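You operate a simulated robot arm through the tools that you are given. There is no shell and no other tool.

The job below is to be done with a simulated robot arm. You get a single attempt, and the scene is never put back.

JOB
Measure brass disc 26 and put it in the tray for its size.
Fine: use the black gauge and swing its arm back afterwards.

Only the result counts: the job must be done as asked and must still hold three seconds after the hand-in. Knocking over, shifting, dropping, spilling or breaking anything else fails it.

ROBOT AND FRAMES
A 7-joint arm with a two-finger parallel gripper, fixed in place. Base frame: the origin is at the foot of the arm, x ahead of it, y to its left, z up; the work surface is at about z = 2. Lengths are in mm, angles in degrees, forces in N, time in s.
With the tool pointing down near the work surface it reaches from about 220 to 580 mm from the base axis. Its first joint turns from -66.0 to 66.0 degrees. Payload 2.5 kg.
Tool frame: the origin (TCP) lies between the finger pads and is the grasp point; the fingertips stand 23 mm ahead of it; z points along the fingers, y is the line along which they close. The gripper opens to 94 mm. The fingers are 38 mm wide and 10 mm thick; the gripper's body (54 by 96 mm) begins 39 mm behind the TCP.
Orientation is told as [roll, pitch, yaw] about the base's x, y, z axes, in that order, counted from this pose: with the fingers straight down and closing along the base's y, the tool's x points along the base's -x, its y along +y and its z along -z.

CONTROLS
- The arm moves only by the tool jog_arm. Its argument "series" is one flat list of numbers, 6 for each row, row after row: the shift along the tool's x, y, z in mm, then the turn, a rotation vector about the tool's x, y, z in degrees. In form: [x, y, z, ax, ay, az, x, y, z, ax, ay, az, ...]. A call has 1 to 20 rows; each row is the pose to reach, as a shift and turn from the pose commanded when the call began, along the tool's axes at that moment. "gripper" is the finger opening in mm, from 0 to 94, set as the call begins (left out, the last holds). A row lasts 0.2 s, in which the tool goes at most 50 mm and 8.6 degrees; a call with a longer step from one row to the next is refused whole, and so is a gripper value outside its range. Where a pose cannot be reached the arm comes as near as it can. A force on the tool above 90 N (or 10 N above the force at the start of the call, whichever is more), or a blocked arm, ends the call early, and 0.2 s more pass. The fingers move at their own pace (about 108 mm/s each) and stop on an object; they squeeze with about 37 N. The grip force told is the motor's: it shows also when the fingers shut on nothing. Time passes only in rows, and 0.2 s behind the last, so rows that repeat a pose let the fingers close. The reply holds the time, the measured pose of the TCP, the force on the tool along the base axes, the opening and the grip force, in the units named above and with some noise, with the torque about the TCP (base axes, N m) and any sound that the robot's microphone picked up, and new pictures: "views" is both (left out), scene, wrist or none.
- Cameras (640 x 400 px; columns grow to the right, rows downward): "scene" is fixed at [91.8, -390.6, 562.1]; the picture's right is [0.97, -0.23, 0.00], its down [-0.09, -0.40, -0.91] and it looks along [0.21, 0.89, -0.41] (base axes); focal length 346 px, centre (320, 200). "wrist" rides on the gripper at [86, 16, -75] in the tool frame; the picture's right is [-0.18, 0.98, 0.00], its down [-0.58, -0.11, -0.81] and it looks along [-0.79, -0.15, 0.59] (tool axes); focal length 243 px, centre (320, 200). There is no depth. A picture from a camera that has moved, and an enlarged one, comes with that camera's place and axes in the base frame and with its lens.
- close_up(camera, box): a new picture of the part [left, top, right, bottom] of that camera's present view, enlarged. No time passes.
- job_done(): hands the job in; it is judged then, once.

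Places have to be worked out from the pictures, the camera data and where the tool is seen. Open the gripper and draw the arm clear of the work before you hand the job in, unless the task says otherwise.

The tools are called after "Call:" by a JSON object that holds its "name" and its "arguments". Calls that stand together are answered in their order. jog_arm: Moves the arm, as the interface text tells. Its arguments: {"type":"object","properties":{"series":{"type":"array"},"gripper":{"type":"number"},"views":{"type":"string","enum":["both","scene","wrist","none"]}},"required":["series"]} The other tools are called the same way: close_up (camera, box) takes an enlarged picture of a part of a camera's view; job_done () hands the job in.

At the start:

```text
time: 0.0
eef_pos: [317.0, 105.3, 431.7]
tcp_rot: [-0.1, -0.1, 0.1]
ft_force: [-0.7, 1.0, -0.1]
torque: [0.0, 0.01, -0.01]
opening: 93.8
grip_force: 0.1
```

scene: 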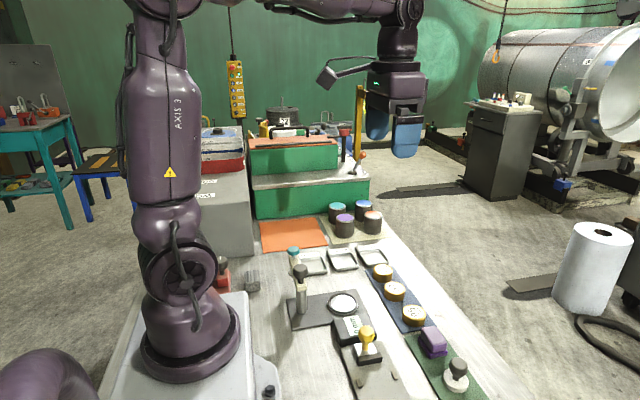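
wrist: 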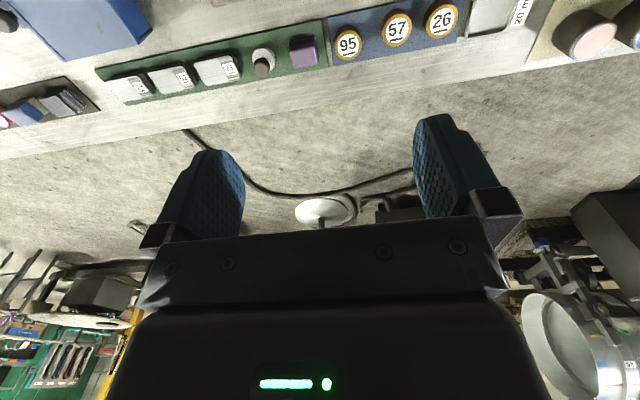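

I start by looking closely at the scene: the discs, trays and gauges in the middle of the scene view.

Call:
{"name": "close_up", "arguments": {"camera": "scene", "box": [230, 190, 430, 315]}}

Call:
{"name": "close_up", "arguments": {"camera": "scene", "box": [270, 275, 480, 400]}}

Call:
{"name": "close_up", "arguments": {"camera": "wrist", "box": [320, 0, 640, 100]}}

Call:
{"name": "close_up", "arguments": {"camera": "wrist", "box": [0, 0, 320, 140]}}

```text
3.20 times, centred on (330, 252) of scene
camera zoom: at [91.8, -390.6, 562.1], right [0.97, -0.23, 0.0], down [-0.09, -0.4, -0.91], along [0.21, 0.89, -0.41], focal length 1107 px, centre (288, 32)
```

zoom: 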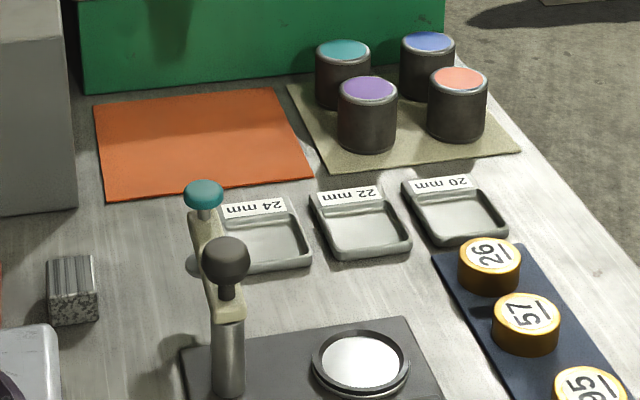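

```text
3.05 times, centred on (375, 338) of scene
camera zoom: at [91.8, -390.6, 562.1], right [0.97, -0.23, 0.0], down [-0.09, -0.4, -0.91], along [0.21, 0.89, -0.41], focal length 1054 px, centre (152, -219)
```

zoom: 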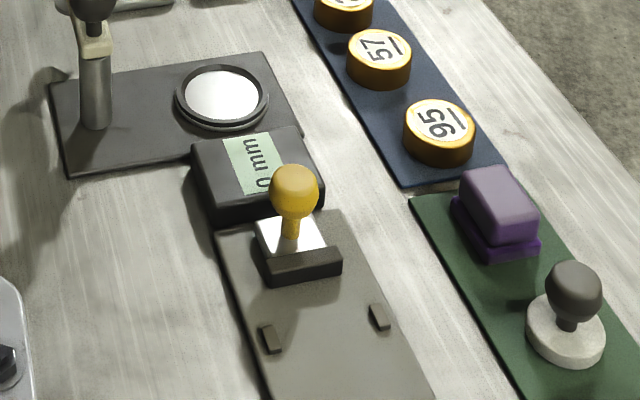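

```text
2.00 times, centred on (480, 50) of wrist
camera zoom: at [230.8, 121.5, 506.0], right [0.18, 0.98, 0.0], down [0.58, -0.11, 0.81], along [0.79, -0.15, -0.59], focal length 485 px, centre (0, 500)
```

zoom: 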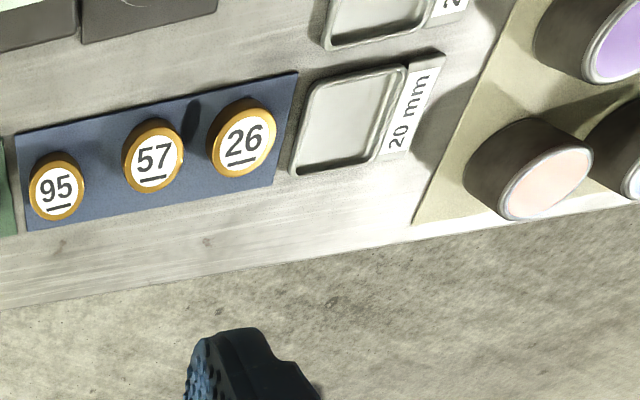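

```text
2.00 times, centred on (160, 70) of wrist
camera zoom: at [230.8, 121.5, 506.0], right [0.18, 0.98, 0.0], down [0.58, -0.11, 0.81], along [0.79, -0.15, -0.59], focal length 485 px, centre (640, 460)
```

zoom: 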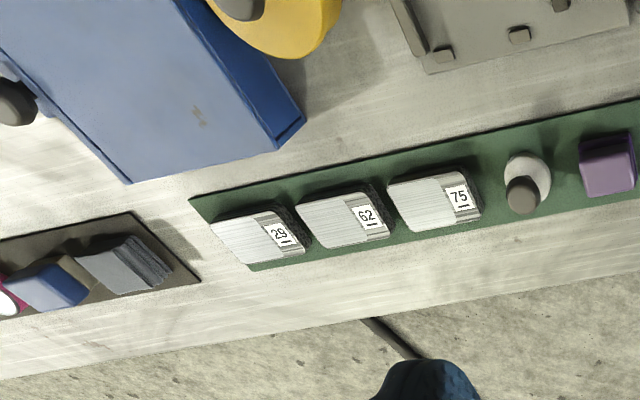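

The black plate with the round white pad at about (290, 216) and a post with a swing arm at about (192, 212) looks like the black gauge. Disc 26 is at about (429, 310). I tilt the wrist camera downward to see the gauge from above.

Call:
{"name": "jog_arm", "arguments": {"series": [5, 10, 0, 0, 8.5, 0, 10, 20, 0, 0, 17, 0, 15, 30, 0, 0, 25.5, 0, 20, 40, 0, 0, 34, 0, 20, 50, 0, 0, 42, 0]}}

```text
time: 1.2
eef_pos: [296.2, 147.8, 431.5]
tcp_rot: [0.0, 38.1, 0.0]
ft_force: [0.6, -0.5, -0.5]
torque: [0.04, -0.03, 0.03]
opening: 93.9
grip_force: 0.1
out of reach, approached as far as the arm can: row 5
camera wrist: at [274.8, 165.6, 543.5], right [0.15, 0.98, -0.11], down [0.95, -0.11, 0.28], along [0.26, -0.15, -0.95], focal length 243 px, centre (320, 200)
```

scene: 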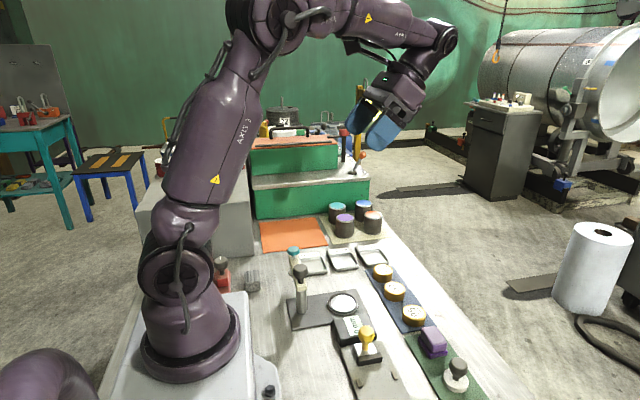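
wrist: 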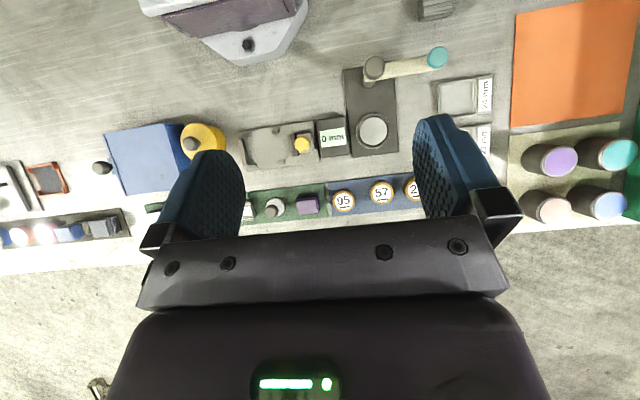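

Now the camera looks nearly straight down. I enlarge the gauge area and the areas around it.

Call:
{"name": "close_up", "arguments": {"camera": "wrist", "box": [310, 30, 510, 155]}}

Call:
{"name": "close_up", "arguments": {"camera": "wrist", "box": [100, 80, 350, 236]}}

Call:
{"name": "close_up", "arguments": {"camera": "scene", "box": [270, 235, 390, 310]}}

```text
3.20 times, centred on (410, 92) of wrist
camera zoom: at [274.8, 165.6, 543.5], right [0.15, 0.98, -0.11], down [0.95, -0.11, 0.28], along [0.26, -0.15, -0.95], focal length 776 px, centre (32, 544)
```

zoom: 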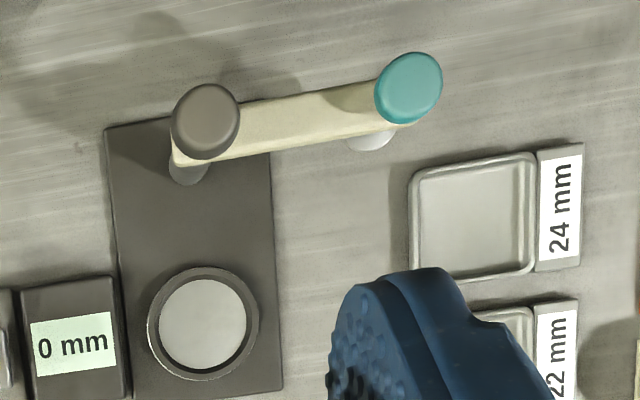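

```text
2.56 times, centred on (225, 158) of wrist
camera zoom: at [274.8, 165.6, 543.5], right [0.15, 0.98, -0.11], down [0.95, -0.11, 0.28], along [0.26, -0.15, -0.95], focal length 621 px, centre (563, 308)
```

zoom: 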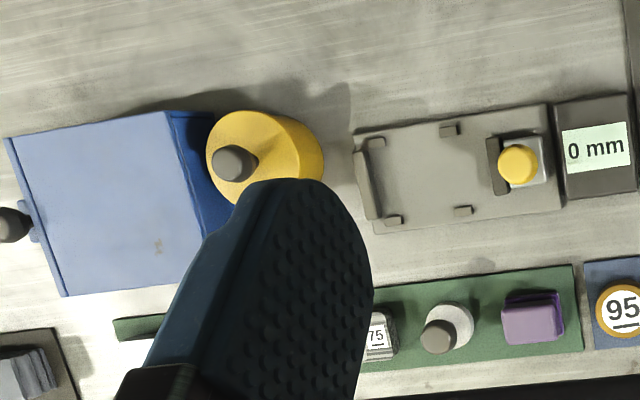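

```text
5.33 times, centred on (330, 272) of scene
camera zoom: at [91.8, -390.6, 562.1], right [0.97, -0.23, 0.0], down [-0.09, -0.4, -0.91], along [0.21, 0.89, -0.41], focal length 1845 px, centre (267, -187)
```

zoom: 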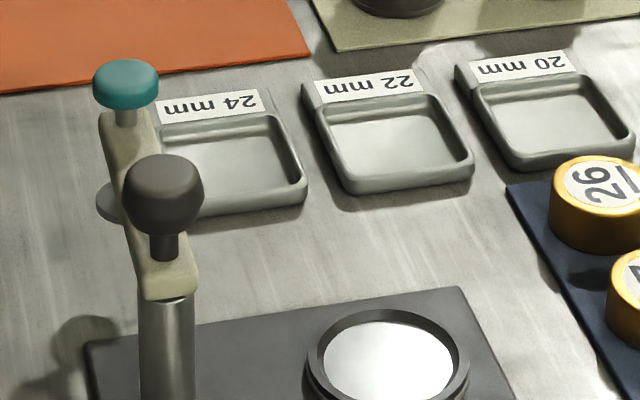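

The display box reads "0 mm". The gauge arm pivots at about (192, 213), and its teal knob is at about (192, 308), z about 119. I level the tool and carry it toward disc 26 for a closer look.

Call:
{"name": "jog_arm", "arguments": {"series": [-26, 28, 0, 0, -7.6, 0, -52, 56, 0, 0, -15.2, 0, -79, 85, 0, 0, -22.8, 0, -105, 113, 0, 0, -30.4, 0, -131, 142, -1, 0, -38, 0]}}

```text
time: 2.4
eef_pos: [401.7, 291.4, 351.0]
tcp_rot: [0.0, -0.1, -0.1]
ft_force: [0.1, 0.0, 0.2]
torque: [0.03, 0.0, -0.03]
opening: 94.2
grip_force: 0.0
camera wrist: at [314.5, 307.8, 424.7], right [0.18, 0.98, 0.0], down [0.58, -0.11, 0.81], along [0.79, -0.15, -0.59], focal length 243 px, centre (320, 200)
```

scene: 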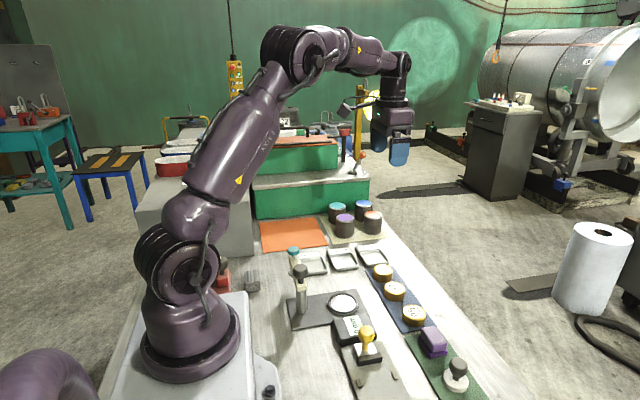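
wrist: 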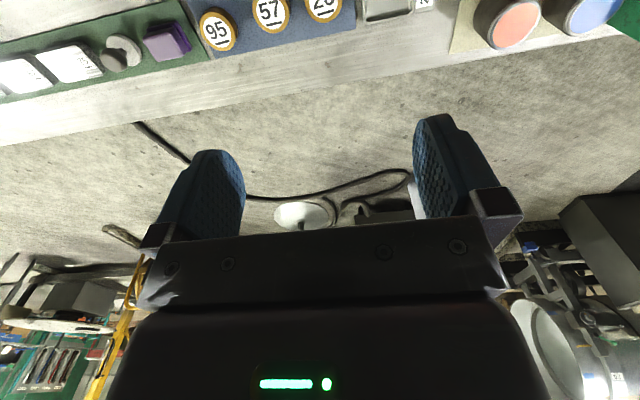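

The tool is level above the disc row. I now turn the tool to yaw +90 so that the fingers close along x, clear of the neighbouring disc, and the camera sits on the -y side.

Call:
{"name": "jog_arm", "arguments": {"series": [0, 0, 0, 0, 0, -8.2, 0, 0, 0, 0, 0, -16.4, 0, 0, 0, 0, 0, -24.6, 0, 0, 0, 0, 0, -32.8, 0, 0, 0, 0, 0, -41, 0, 0, 0, 0, 0, -49.2, 0, 0, 0, 0, 0, -57.4, 0, 0, 0, 0, 0, -65.6, 0, 0, 0, 0, 0, -73.8, 0, 0, 0, 0, 0, -82, 0, 0, 0, 0, 0, -90]}}

```text
time: 4.8
eef_pos: [401.9, 291.4, 351.9]
tcp_rot: [-0.1, 0.0, 90.1]
ft_force: [-0.2, 0.5, 0.6]
torque: [-0.01, 0.03, -0.01]
opening: 93.7
grip_force: 0.0
camera wrist: at [385.3, 205.9, 426.2], right [-0.98, 0.18, 0.0], down [0.11, 0.58, 0.81], along [0.15, 0.79, -0.59], focal length 243 px, centre (320, 200)
```

scene: 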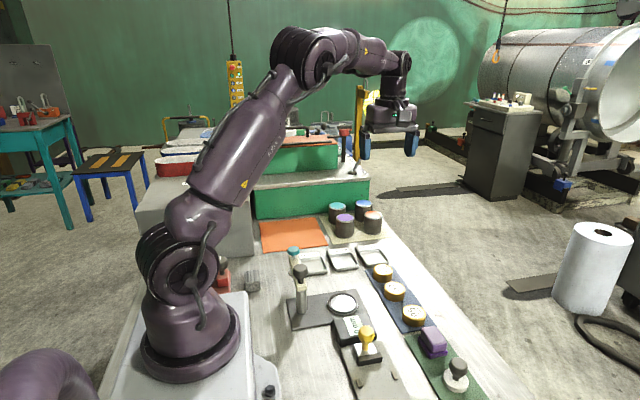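
wrist: 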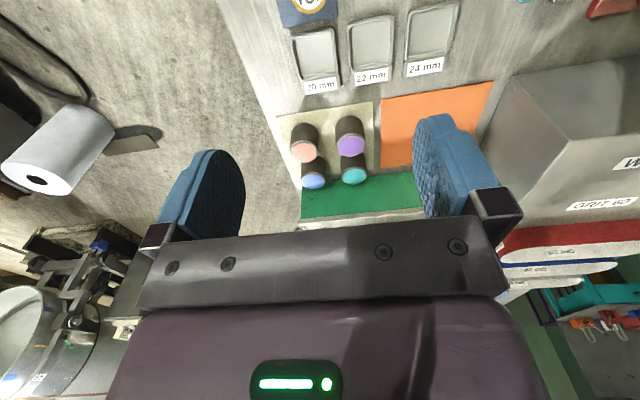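

Yaw +90 is reachable. I back the tool off toward -y and a little lower, so that the wrist camera can look across the gauge, discs and trays from close by.

Call:
{"name": "jog_arm", "arguments": {"series": [31, 17, 16, 0, 0, 0, 62, 34, 32, 0, 0, 0, 93, 50, 48, 0, 0, 0, 124, 66, 64, 0, 0, 0, 155, 83, 80, 0, 0, 0, 186, 100, 95, 0, 0, 0]}}

```text
time: 6.2
eef_pos: [299.9, 105.0, 259.0]
tcp_rot: [0.0, 0.0, 90.0]
ft_force: [-0.6, -0.7, 0.4]
torque: [-0.03, -0.02, -0.03]
opening: 94.2
grip_force: 0.0
camera wrist: at [285.1, 18.9, 332.6], right [-0.98, 0.18, 0.0], down [0.11, 0.58, 0.81], along [0.15, 0.79, -0.59], focal length 243 px, centre (320, 200)
```

scene: 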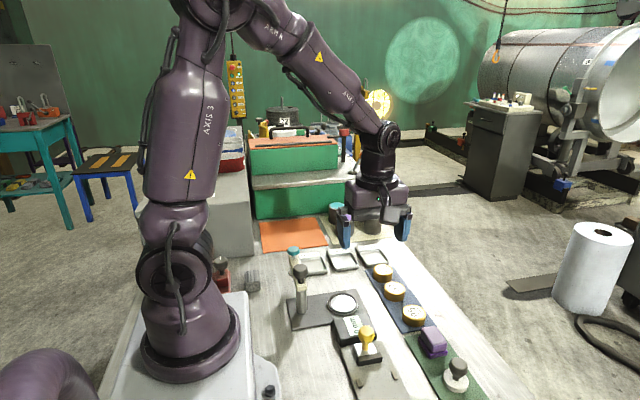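
wrist: 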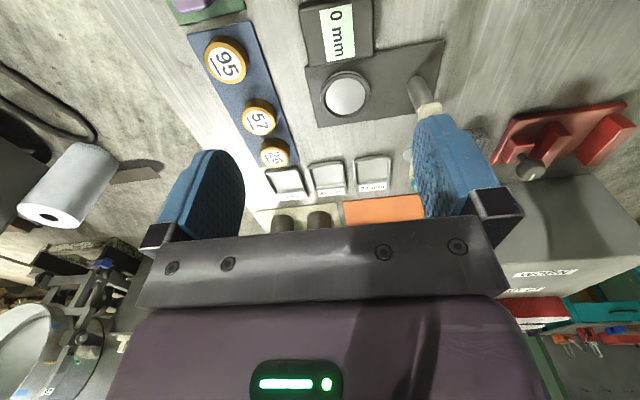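

Call:
{"name": "close_up", "arguments": {"camera": "wrist", "box": [180, 0, 340, 100]}}

Call:
{"name": "close_up", "arguments": {"camera": "wrist", "box": [290, 40, 450, 140]}}

Call:
{"name": "close_up", "arguments": {"camera": "wrist", "box": [230, 90, 430, 215]}}

```text
4.00 times, centred on (260, 50) of wrist
camera zoom: at [285.1, 18.9, 332.6], right [-0.98, 0.18, 0.0], down [0.11, 0.58, 0.81], along [0.15, 0.79, -0.59], focal length 970 px, centre (560, 800)
```

zoom: 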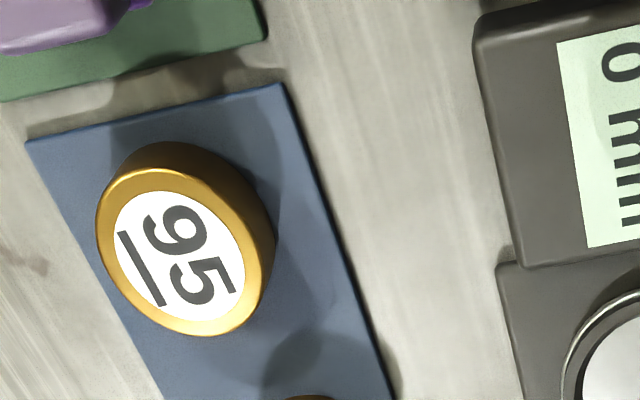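

```text
4.00 times, centred on (370, 90) of wrist
camera zoom: at [285.1, 18.9, 332.6], right [-0.98, 0.18, 0.0], down [0.11, 0.58, 0.81], along [0.15, 0.79, -0.59], focal length 970 px, centre (120, 640)
```

zoom: 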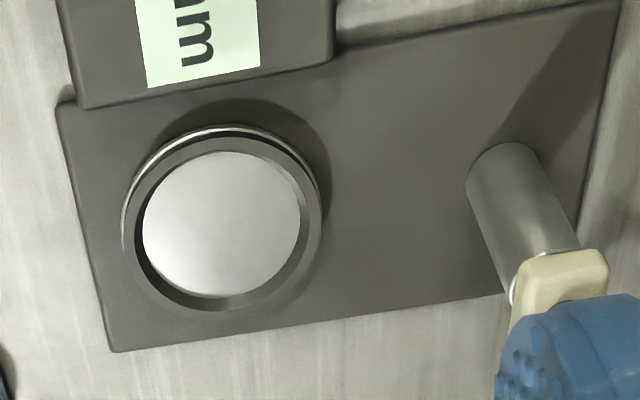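

```text
3.20 times, centred on (330, 152) of wrist
camera zoom: at [285.1, 18.9, 332.6], right [-0.98, 0.18, 0.0], down [0.11, 0.58, 0.81], along [0.15, 0.79, -0.59], focal length 776 px, centre (288, 352)
```

zoom: 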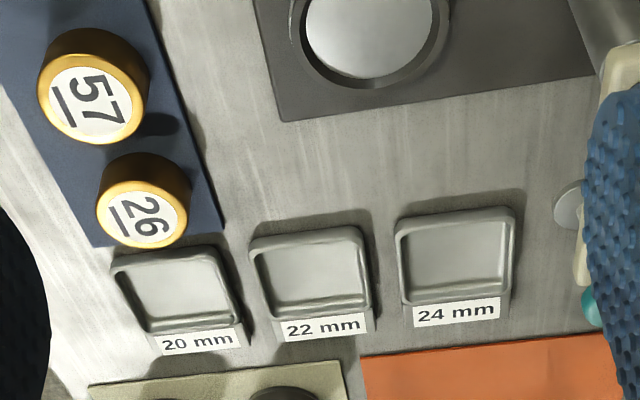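

The pad is a shallow cup with a raised rim, about 57 mm across inside. The discs look about 50 mm across. I move above disc 26, roughly at (420, 299), to servo on it visually.

Call:
{"name": "jog_arm", "arguments": {"series": [-28, -17, 17, 0, 0, 0, -56, -34, 34, 0, 0, 0, -84, -51, 51, 0, 0, 0, -112, -68, 68, 0, 0, 0, -140, -86, 85, 0, 0, 0, -167, -103, 102, 0, 0, 0, -194, -120, 119, 0, 0, 0, -194, -120, 119, 0, 0, 0]}}

```text
time: 8.0
eef_pos: [420.2, 301.3, 137.3]
tcp_rot: [0.0, 0.0, 90.0]
ft_force: [0.0, 0.4, -1.1]
torque: [-0.01, -0.01, 0.02]
opening: 93.7
grip_force: 0.1
camera wrist: at [404.4, 214.1, 211.6], right [-0.98, 0.18, 0.0], down [0.11, 0.58, 0.81], along [0.15, 0.79, -0.59], focal length 243 px, centre (320, 200)
```

scene: 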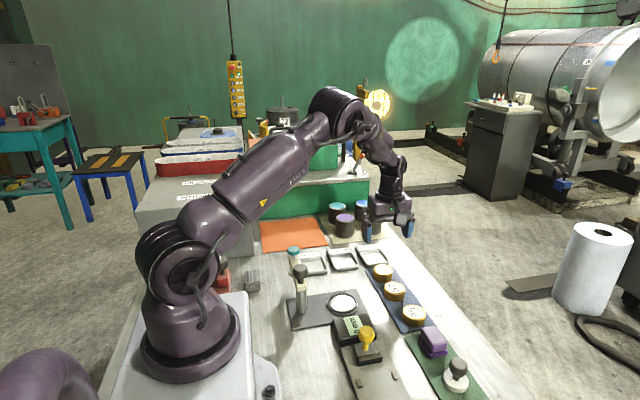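
wrist: 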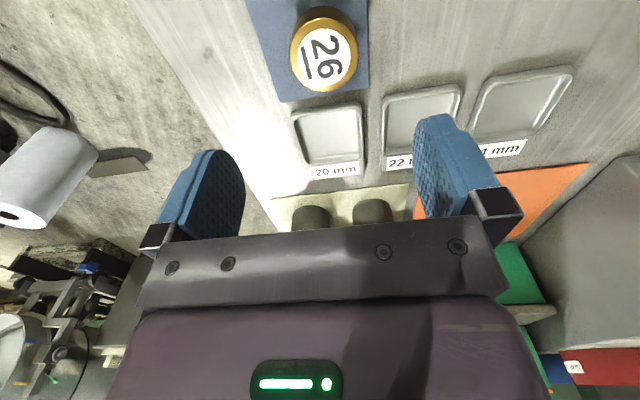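

Disc 26 is seen slightly up and right of the point under the TCP. I enlarge it to measure its centre and size.

Call:
{"name": "close_up", "arguments": {"camera": "wrist", "box": [250, 0, 410, 100]}}

Call:
{"name": "close_up", "arguments": {"camera": "scene", "box": [340, 200, 440, 262]}}

Call:
{"name": "close_up", "arguments": {"camera": "scene", "box": [355, 250, 435, 300]}}

```text
4.00 times, centred on (330, 50) of wrist
camera zoom: at [404.4, 214.1, 211.6], right [-0.98, 0.18, 0.0], down [0.11, 0.58, 0.81], along [0.15, 0.79, -0.59], focal length 970 px, centre (280, 800)
```

zoom: 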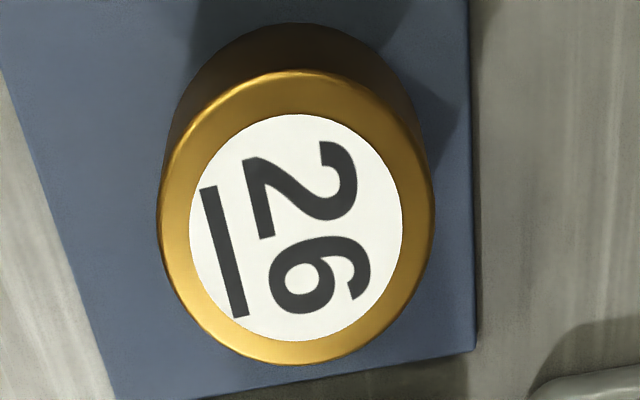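

```text
6.40 times, centred on (390, 231) of scene
camera zoom: at [91.8, -390.6, 562.1], right [0.97, -0.23, 0.0], down [-0.09, -0.4, -0.91], along [0.21, 0.89, -0.41], focal length 2214 px, centre (-128, 2)
```

zoom: 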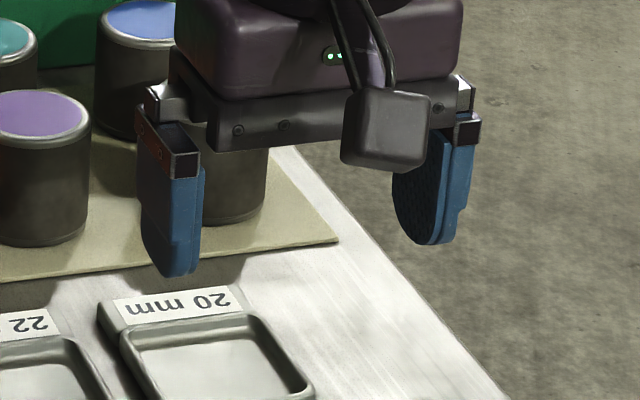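

```text
8.00 times, centred on (395, 275) of scene
camera zoom: at [91.8, -390.6, 562.1], right [0.97, -0.23, 0.0], down [-0.09, -0.4, -0.91], along [0.21, 0.89, -0.41], focal length 2767 px, centre (-280, -400)
```

zoom: 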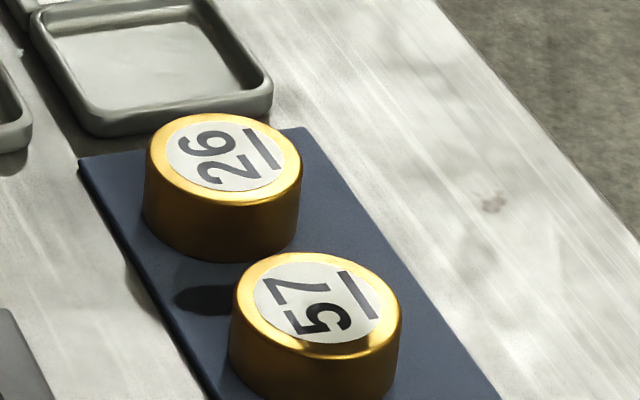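

Disc 26 measures about 50 mm across with its centre at about (416, 292), and its top is near z 26. I shift over it and come partway down to check the alignment.

Call:
{"name": "jog_arm", "arguments": {"series": [4.4, 2.1, 28, 0, 0, 0, 8.8, 4.2, 57, 0, 0, 0, 8.8, 4.2, 57, 0, 0, 0], "views": "wrist"}}

Call:
{"name": "close_up", "arguments": {"camera": "wrist", "box": [220, 20, 440, 158]}}

Call:
{"name": "close_up", "arguments": {"camera": "scene", "box": [340, 200, 440, 300]}}

```text
time: 8.8
eef_pos: [416.7, 292.3, 79.3]
tcp_rot: [0.0, 0.0, 90.0]
ft_force: [0.0, 0.3, 0.9]
torque: [-0.04, 0.02, -0.01]
opening: 94.0
grip_force: 0.0
camera wrist: at [401.1, 205.4, 154.0], right [-0.98, 0.18, 0.0], down [0.11, 0.58, 0.81], along [0.15, 0.79, -0.59], focal length 243 px, centre (320, 200)
```

wrist: 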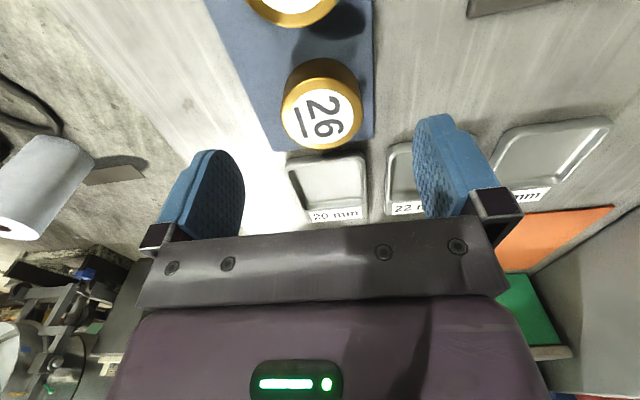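

```text
2.90 times, centred on (330, 89) of wrist
camera zoom: at [401.1, 205.4, 154.0], right [-0.98, 0.18, 0.0], down [0.11, 0.58, 0.81], along [0.15, 0.79, -0.59], focal length 703 px, centre (291, 522)
```

zoom: 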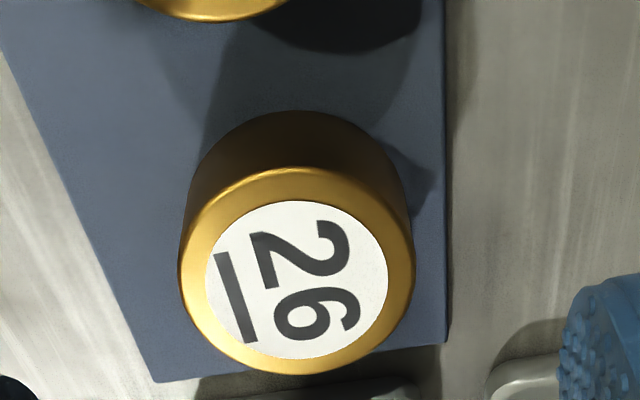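

```text
4.00 times, centred on (390, 250) of scene
camera zoom: at [91.8, -390.6, 562.1], right [0.97, -0.23, 0.0], down [-0.09, -0.4, -0.91], along [0.21, 0.89, -0.41], focal length 1384 px, centre (40, 0)
```

zoom: 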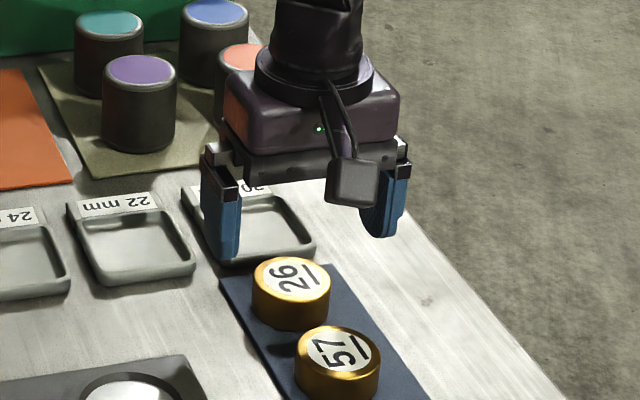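

The two views place disc 26's top at z about 28 with its centre at (416, 292.4), which the tool is now over. I descend until the fingertips are about 16 mm above the table datum, then close.

Call:
{"name": "jog_arm", "arguments": {"series": [0, 0.6, 20, 0, 0, 0, 0, 0.6, 40, 0, 0, 0, 0, 0.6, 40, 0, 0, 0], "views": "both"}}

Call:
{"name": "close_up", "arguments": {"camera": "scene", "box": [340, 210, 440, 300]}}

```text
time: 9.6
eef_pos: [415.7, 291.8, 40.0]
tcp_rot: [0.0, 0.0, 90.0]
ft_force: [0.4, -0.4, -0.6]
torque: [-0.01, 0.0, 0.01]
opening: 94.0
grip_force: 0.0
camera wrist: at [400.2, 205.3, 114.4], right [-0.98, 0.18, 0.0], down [0.11, 0.58, 0.81], along [0.15, 0.79, -0.59], focal length 243 px, centre (320, 200)
```

scene: 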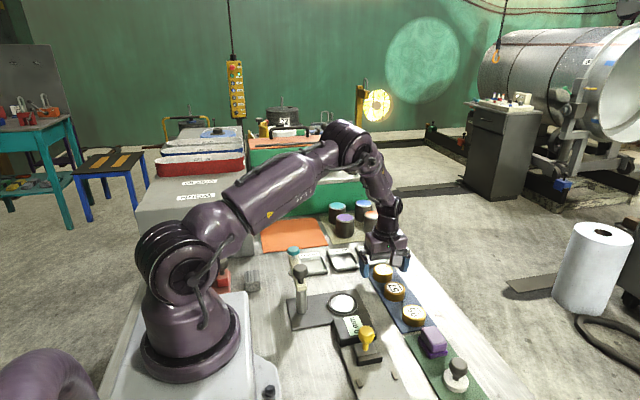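
wrist: 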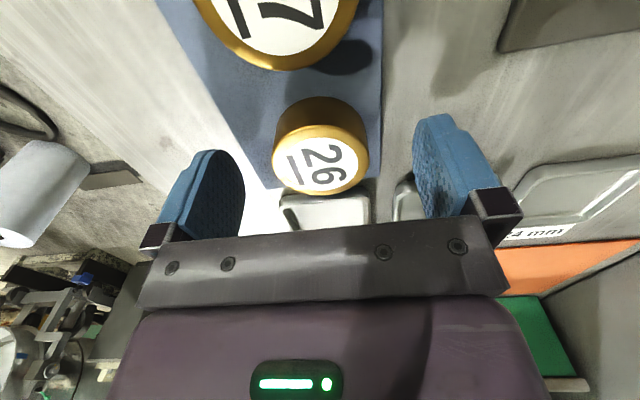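

```text
4.44 times, centred on (390, 255) of scene
camera zoom: at [91.8, -390.6, 562.1], right [0.97, -0.23, 0.0], down [-0.09, -0.4, -0.91], along [0.21, 0.89, -0.41], focal length 1537 px, centre (9, -44)
```

zoom: 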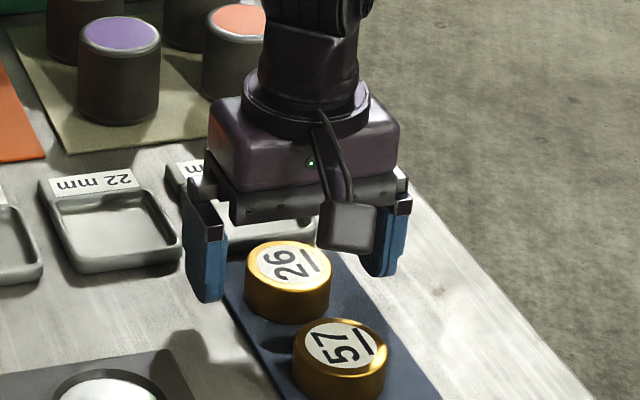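

The disc label is centred between the fingers as predicted. I close the gripper on it.

Call:
{"name": "jog_arm", "arguments": {"series": [0, 0, 0, 0, 0, 0, 0, 0, 0, 0, 0, 0, 0, 0, 0, 0, 0, 0, 0, 0, 0, 0, 0, 0], "gripper": 40}}

```text
time: 10.6
eef_pos: [415.7, 292.2, 40.9]
tcp_rot: [0.0, 0.0, 90.0]
ft_force: [2.1, 0.8, 0.3]
torque: [0.0, -0.11, 0.05]
opening: 48.4
grip_force: 37.2
camera wrist: at [400.2, 205.2, 114.6], right [-0.98, 0.18, 0.0], down [0.11, 0.58, 0.81], along [0.15, 0.79, -0.59], focal length 243 px, centre (320, 200)
```

scene: 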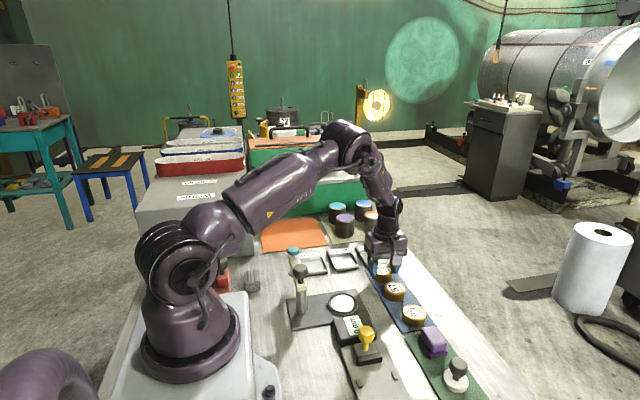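
wrist: 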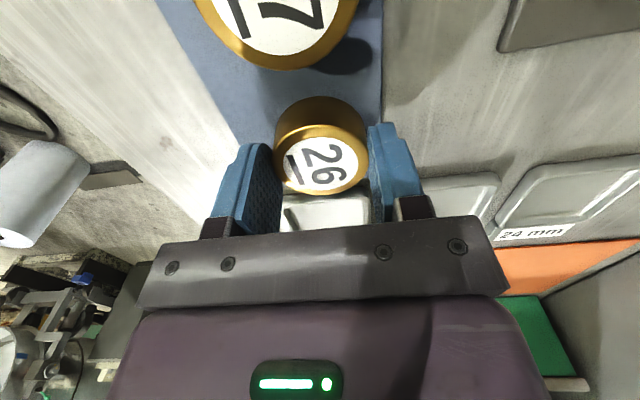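

The disc is held (opening 48.4, grip 37 N). I lift it straight up and carry it to hover above the gauge's pad.

Call:
{"name": "jog_arm", "arguments": {"series": [0, 0, -20, 0, 0, 0, 0, 0, -60, 0, 0, 0, 0, 0, -100, 0, 0, 0, 20, 33, -100, 0, 0, 0, 40, 66, -100, 0, 0, 0, 60, 99, -100, 0, 0, 0, 80, 132, -100, 0, 0, 0, 80, 132, -100, 0, 0, 0]}}

```text
time: 12.4
eef_pos: [283.1, 210.6, 140.1]
tcp_rot: [0.0, 0.0, 89.9]
ft_force: [-0.1, 0.2, -4.4]
torque: [-0.01, 0.0, -0.01]
opening: 48.5
grip_force: 36.9
camera wrist: at [267.0, 125.4, 214.6], right [-0.98, 0.18, 0.0], down [0.11, 0.58, 0.81], along [0.15, 0.79, -0.59], focal length 243 px, centre (320, 200)
```

scene: 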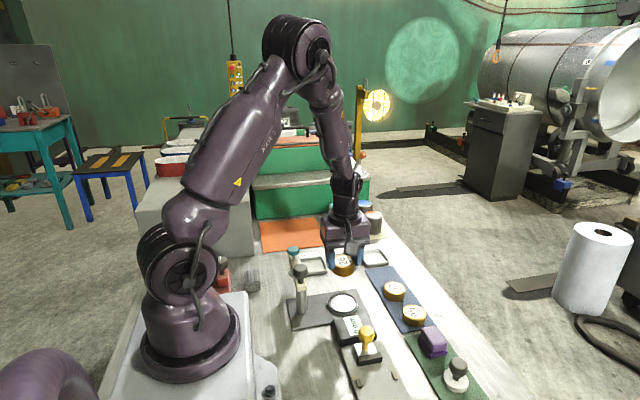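
wrist: 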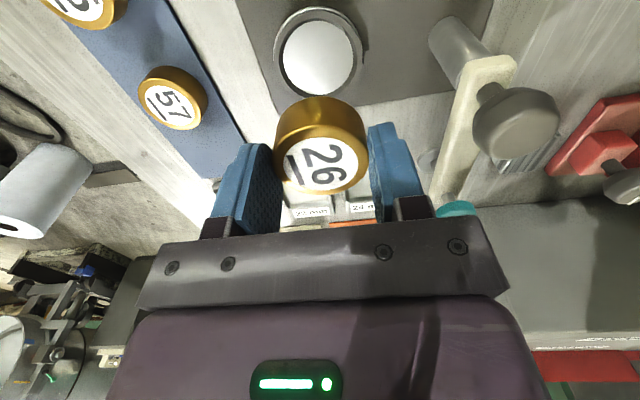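

Call:
{"name": "close_up", "arguments": {"camera": "wrist", "box": [240, 0, 400, 100]}}

Call:
{"name": "close_up", "arguments": {"camera": "wrist", "box": [390, 0, 590, 220]}}

Call:
{"name": "close_up", "arguments": {"camera": "scene", "box": [270, 235, 390, 345]}}

```text
4.00 times, centred on (320, 50) of wrist
camera zoom: at [267.0, 125.4, 214.6], right [-0.98, 0.18, 0.0], down [0.11, 0.58, 0.81], along [0.15, 0.79, -0.59], focal length 970 px, centre (320, 800)
```

zoom: 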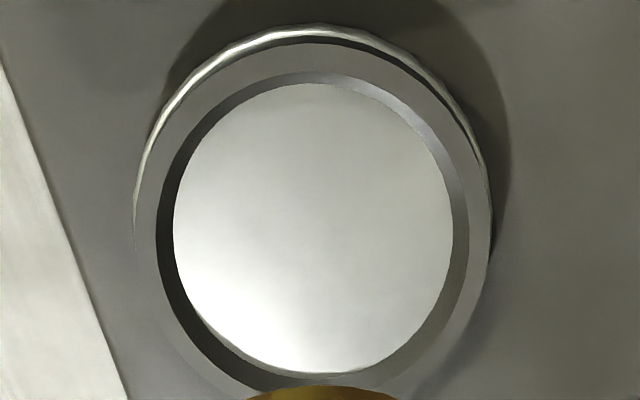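

```text
1.82 times, centred on (490, 110) of wrist
camera zoom: at [267.0, 125.4, 214.6], right [-0.98, 0.18, 0.0], down [0.11, 0.58, 0.81], along [0.15, 0.79, -0.59], focal length 441 px, centre (11, 364)
```

zoom: 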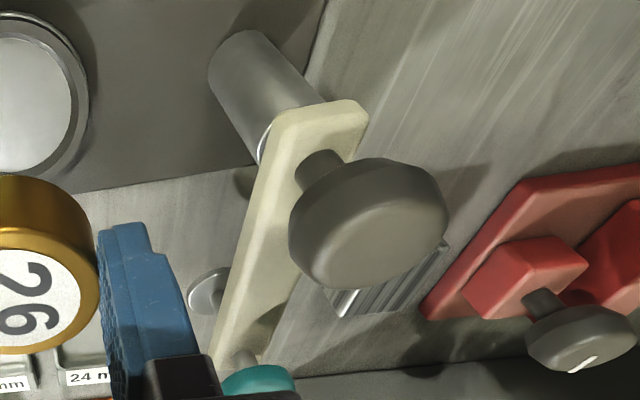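

```text
3.64 times, centred on (330, 290) of scene
camera zoom: at [91.8, -390.6, 562.1], right [0.97, -0.23, 0.0], down [-0.09, -0.4, -0.91], along [0.21, 0.89, -0.41], focal length 1258 px, centre (284, -127)
```

zoom: 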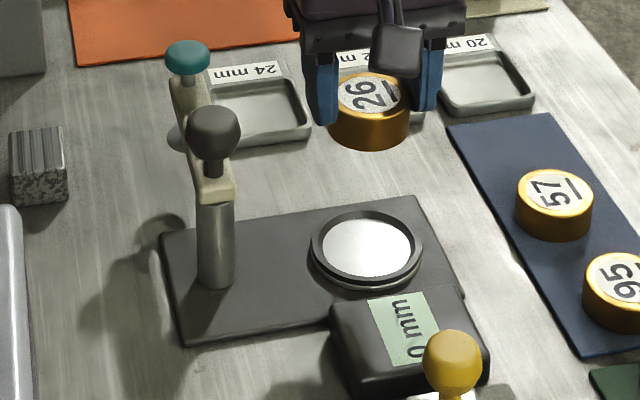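

The pad's centre computes to about (284, 211.5). I lower the disc to about 25 mm above the pad and check the alignment again.

Call:
{"name": "jog_arm", "arguments": {"series": [-0.9, -0.9, 30, 0, 0, 0, -0.9, -0.9, 65, 0, 0, 0, -0.9, -0.9, 65, 0, 0, 0]}}

Call:
{"name": "close_up", "arguments": {"camera": "wrist", "box": [240, 30, 400, 210]}}

Call:
{"name": "close_up", "arguments": {"camera": "scene", "box": [290, 240, 390, 340]}}

```text
time: 13.2
eef_pos: [285.3, 212.2, 75.2]
tcp_rot: [0.0, 0.0, 89.9]
ft_force: [0.1, 0.3, -3.9]
torque: [0.01, 0.01, 0.03]
opening: 48.3
grip_force: 37.0
camera wrist: at [268.1, 126.9, 149.8], right [-0.98, 0.18, 0.0], down [0.11, 0.58, 0.81], along [0.15, 0.79, -0.59], focal length 243 px, centre (320, 200)
```

scene: 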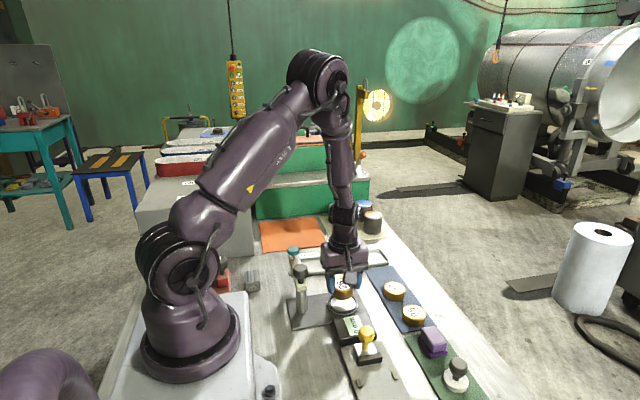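
wrist: 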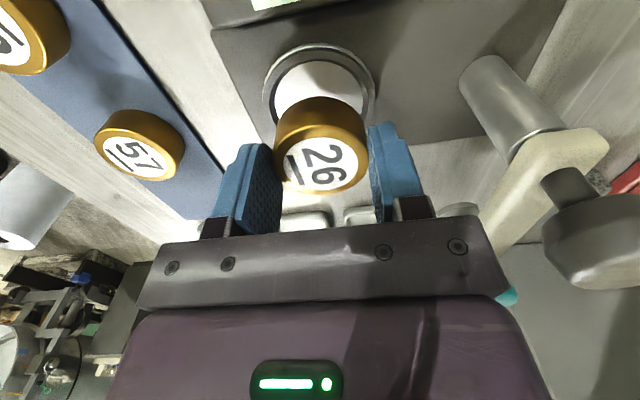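

```text
2.22 times, centred on (320, 120) of wrist
camera zoom: at [268.1, 126.9, 149.8], right [-0.98, 0.18, 0.0], down [0.11, 0.58, 0.81], along [0.15, 0.79, -0.59], focal length 539 px, centre (320, 378)
```

zoom: 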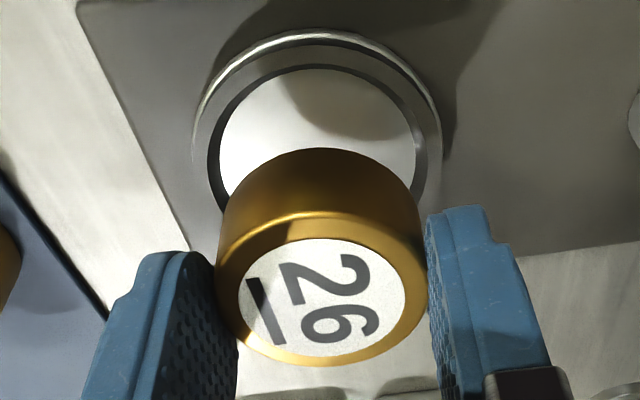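

```text
4.00 times, centred on (340, 290) of scene
camera zoom: at [91.8, -390.6, 562.1], right [0.97, -0.23, 0.0], down [-0.09, -0.4, -0.91], along [0.21, 0.89, -0.41], focal length 1384 px, centre (240, -160)
```

zoom: 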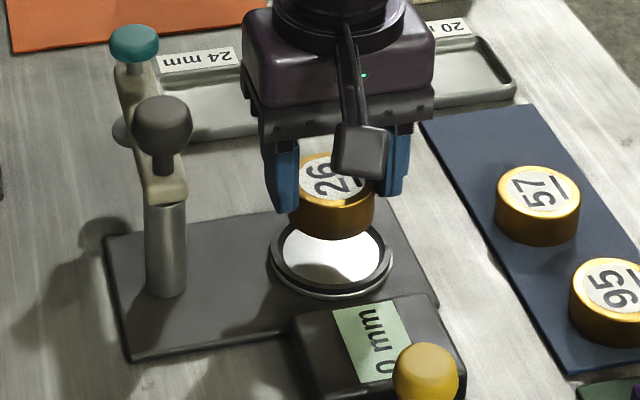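

Refining with perspective correction, the pad centre is about (284.7, 214.1, z about 12) and the disc sits about 2 mm toward +y of the TCP, so it is already lined up. I lower 22 mm and check before the final approach.

Call:
{"name": "jog_arm", "arguments": {"series": [0, 0, 12, 0, 0, 0, 0, 0, 22, 0, 0, 0, 0, 0, 22, 0, 0, 0]}}

Call:
{"name": "close_up", "arguments": {"camera": "scene", "box": [290, 240, 390, 340]}}

Call:
{"name": "close_up", "arguments": {"camera": "wrist", "box": [240, 50, 400, 210]}}

```text
time: 14.0
eef_pos: [284.7, 213.3, 53.5]
tcp_rot: [0.0, 0.1, 89.9]
ft_force: [0.1, 0.4, -3.6]
torque: [-0.01, -0.01, -0.02]
opening: 48.6
grip_force: 37.3
camera wrist: at [268.5, 126.7, 127.5], right [-0.98, 0.18, 0.0], down [0.11, 0.58, 0.81], along [0.15, 0.79, -0.59], focal length 243 px, centre (320, 200)
```

scene: 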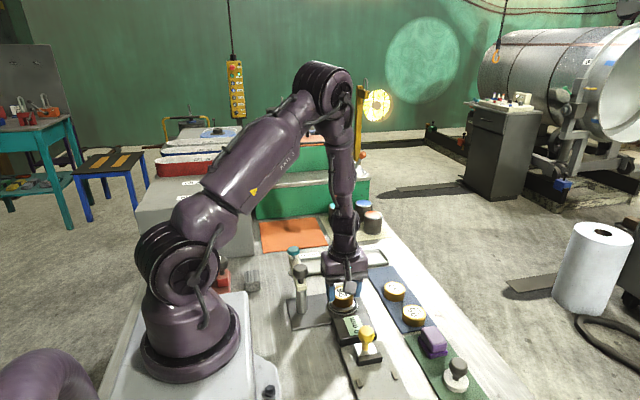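
wrist: 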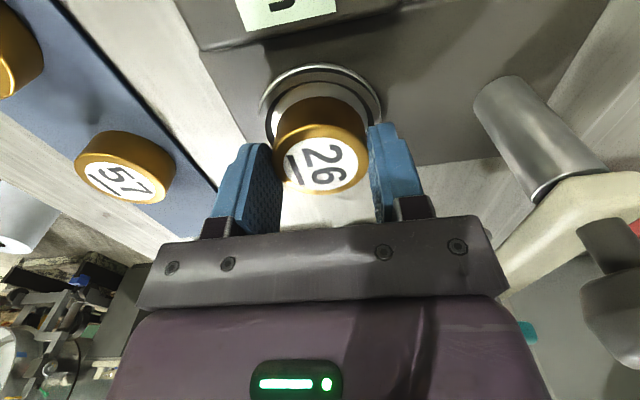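

```text
4.00 times, centred on (340, 290) of scene
camera zoom: at [91.8, -390.6, 562.1], right [0.97, -0.23, 0.0], down [-0.09, -0.4, -0.91], along [0.21, 0.89, -0.41], focal length 1384 px, centre (240, -160)
```

zoom: 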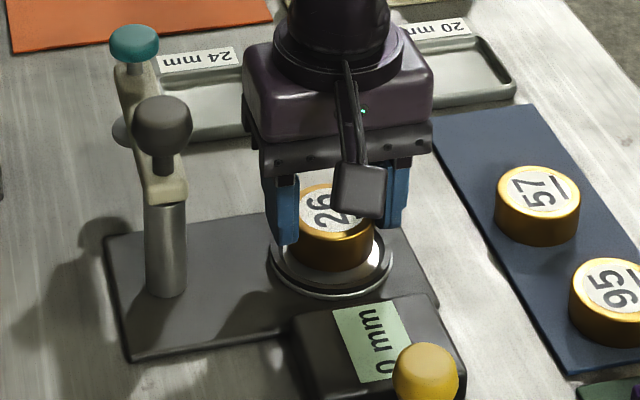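

```text
2.50 times, centred on (320, 130) of wrist
camera zoom: at [268.5, 126.7, 127.5], right [-0.98, 0.18, 0.0], down [0.11, 0.58, 0.81], along [0.15, 0.79, -0.59], focal length 606 px, centre (320, 375)
```

zoom: 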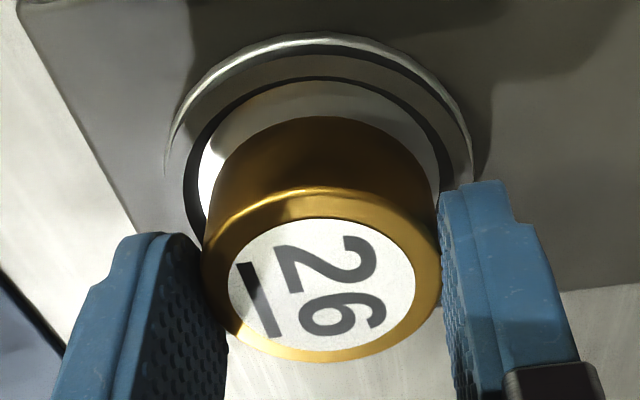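

The disc hangs inside the rim outline, about 7 mm above the plate. I go down in small steps watching the force.

Call:
{"name": "jog_arm", "arguments": {"series": [0, 0, 2, 0, 0, 0, 0, 0, 4, 0, 0, 0, 0, 0, 4, 0, 0, 0], "views": "wrist"}}

Call:
{"name": "close_up", "arguments": {"camera": "wrist", "box": [240, 50, 400, 210]}}

Call:
{"name": "close_up", "arguments": {"camera": "scene", "box": [310, 260, 390, 340]}}

```text
time: 14.8
eef_pos: [285.1, 212.7, 48.6]
tcp_rot: [0.1, 0.1, 90.0]
ft_force: [0.9, 0.3, -3.9]
torque: [-0.02, 0.01, 0.02]
opening: 48.4
grip_force: 37.5
camera wrist: at [268.9, 126.6, 123.6], right [-0.98, 0.18, 0.0], down [0.11, 0.58, 0.81], along [0.15, 0.79, -0.59], focal length 243 px, centre (320, 200)
```

wrist: 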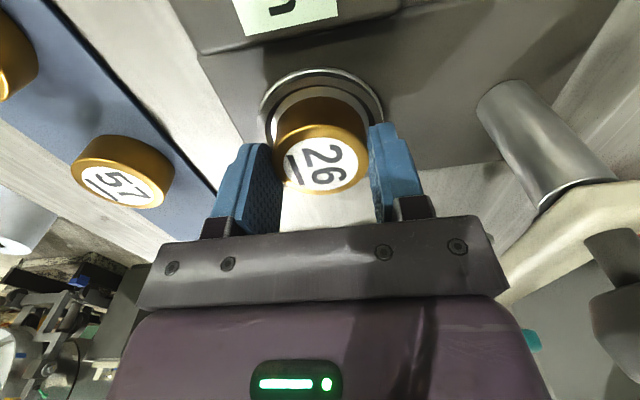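

```text
2.50 times, centred on (320, 130) of wrist
camera zoom: at [268.9, 126.6, 123.6], right [-0.98, 0.18, 0.0], down [0.11, 0.58, 0.81], along [0.15, 0.79, -0.59], focal length 606 px, centre (320, 375)
```

zoom: 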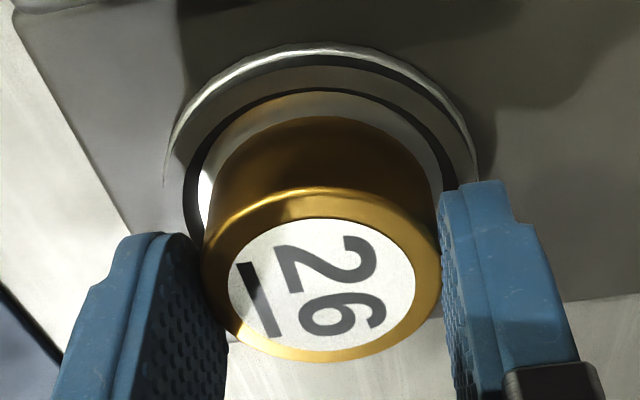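

```text
5.00 times, centred on (350, 300) of scene
camera zoom: at [91.8, -390.6, 562.1], right [0.97, -0.23, 0.0], down [-0.09, -0.4, -0.91], along [0.21, 0.89, -0.41], focal length 1730 px, centre (170, -300)
```

zoom: 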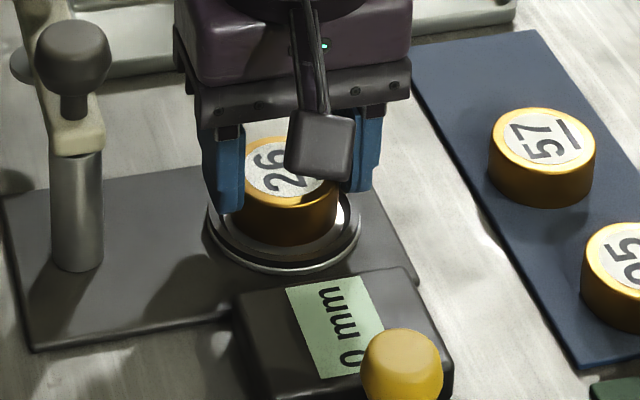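

No contact yet, and the disc remains centred. I continue down in 1 mm rows.

Call:
{"name": "jog_arm", "arguments": {"series": [0, 0, 1, 0, 0, 0, 0, 0, 2, 0, 0, 0, 0, 0, 2, 0, 0, 0], "views": "none"}}

```text
time: 15.6
eef_pos: [284.1, 211.7, 47.2]
tcp_rot: [-0.1, -0.1, 90.0]
ft_force: [0.6, 0.8, -3.5]
torque: [-0.02, 0.01, 0.0]
opening: 48.7
grip_force: 37.0
```

Still no contact force. I go on 2 mm more.

Call:
{"name": "jog_arm", "arguments": {"series": [0, 0, 1, 0, 0, 0, 0, 0, 2, 0, 0, 0, 0, 0, 2, 0, 0, 0], "views": "wrist"}}

Call:
{"name": "close_up", "arguments": {"camera": "wrist", "box": [240, 50, 400, 210]}}

```text
time: 16.4
eef_pos: [284.2, 212.8, 46.1]
tcp_rot: [0.1, 0.0, 90.0]
ft_force: [-7.3, -4.0, 23.1]
torque: [-0.18, 0.17, 0.16]
opening: 48.4
grip_force: 37.3
camera wrist: at [269.2, 126.3, 119.9], right [-0.98, 0.18, 0.0], down [0.11, 0.58, 0.81], along [0.15, 0.79, -0.59], focal length 243 px, centre (320, 200)
```

wrist: 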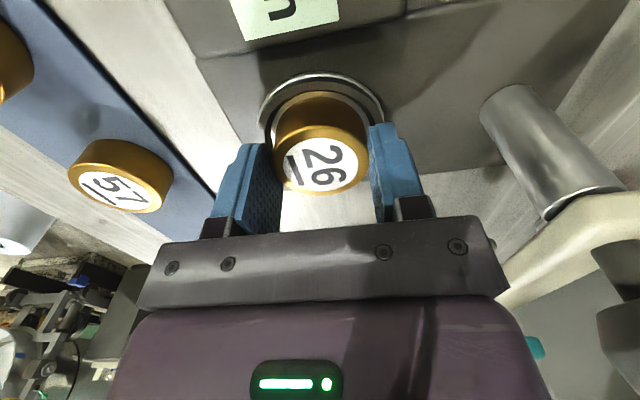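

```text
2.50 times, centred on (320, 130) of wrist
camera zoom: at [269.2, 126.3, 119.9], right [-0.98, 0.18, 0.0], down [0.11, 0.58, 0.81], along [0.15, 0.79, -0.59], focal length 606 px, centre (320, 375)
```

zoom: 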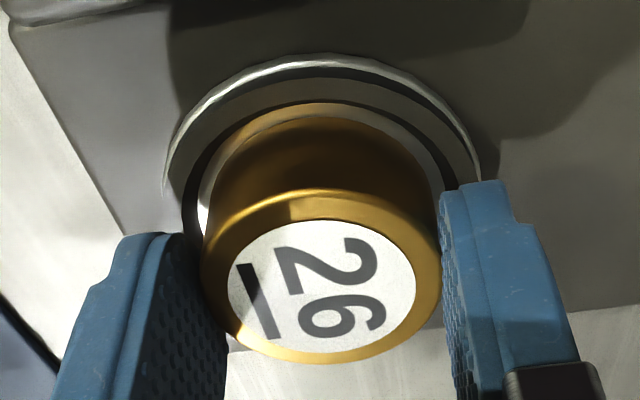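

The force rose to 23 N, so the disc is on the plate. I relieve 1 mm and then open the fingers moderately to release it.

Call:
{"name": "jog_arm", "arguments": {"series": [0, 0, -1, 0, 0, 0], "views": "none"}}

Call:
{"name": "jog_arm", "arguments": {"series": [0, 0, 0, 0, 0, 0, 0, 0, 0, 0, 0, 0], "gripper": 70}}

Call:
{"name": "close_up", "arguments": {"camera": "wrist", "box": [240, 50, 400, 210]}}

```text
time: 16.8
eef_pos: [284.6, 211.7, 46.0]
tcp_rot: [0.1, -0.1, 90.0]
ft_force: [-1.0, 1.8, 0.4]
torque: [-0.02, -0.05, -0.02]
opening: 48.6
grip_force: 36.6
```

```text
time: 17.4
eef_pos: [284.8, 211.9, 47.0]
tcp_rot: [0.1, 0.1, 90.0]
ft_force: [1.0, -0.5, 0.7]
torque: [0.02, -0.01, 0.02]
opening: 70.2
grip_force: 0.1
camera wrist: at [269.1, 125.8, 120.4], right [-0.98, 0.18, 0.0], down [0.11, 0.58, 0.81], along [0.15, 0.79, -0.59], focal length 243 px, centre (320, 200)
```

scene: 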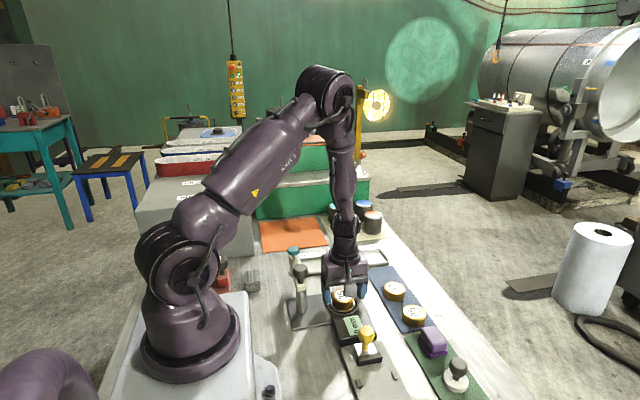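
wrist: 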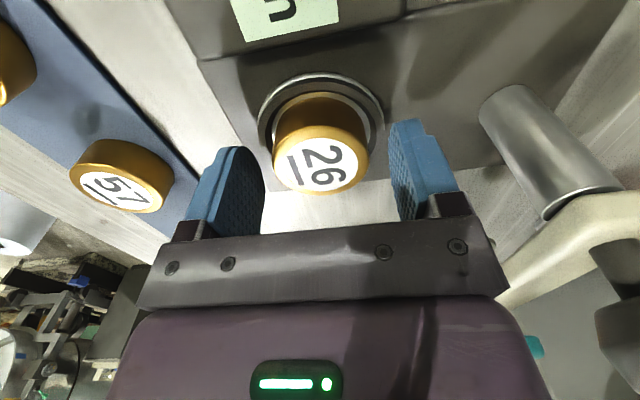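

```text
2.50 times, centred on (320, 130) of wrist
camera zoom: at [269.1, 125.8, 120.4], right [-0.98, 0.18, 0.0], down [0.11, 0.58, 0.81], along [0.15, 0.79, -0.59], focal length 606 px, centre (320, 375)
```

zoom: 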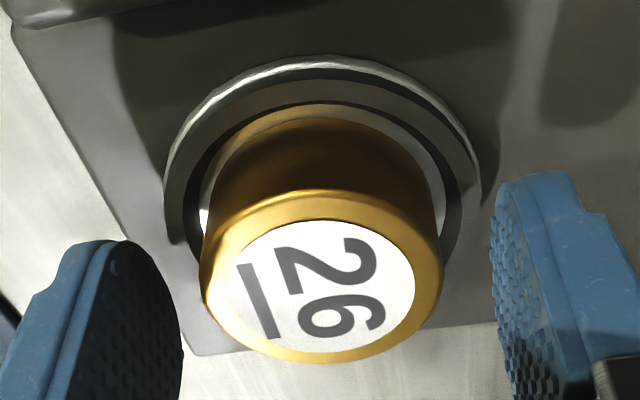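

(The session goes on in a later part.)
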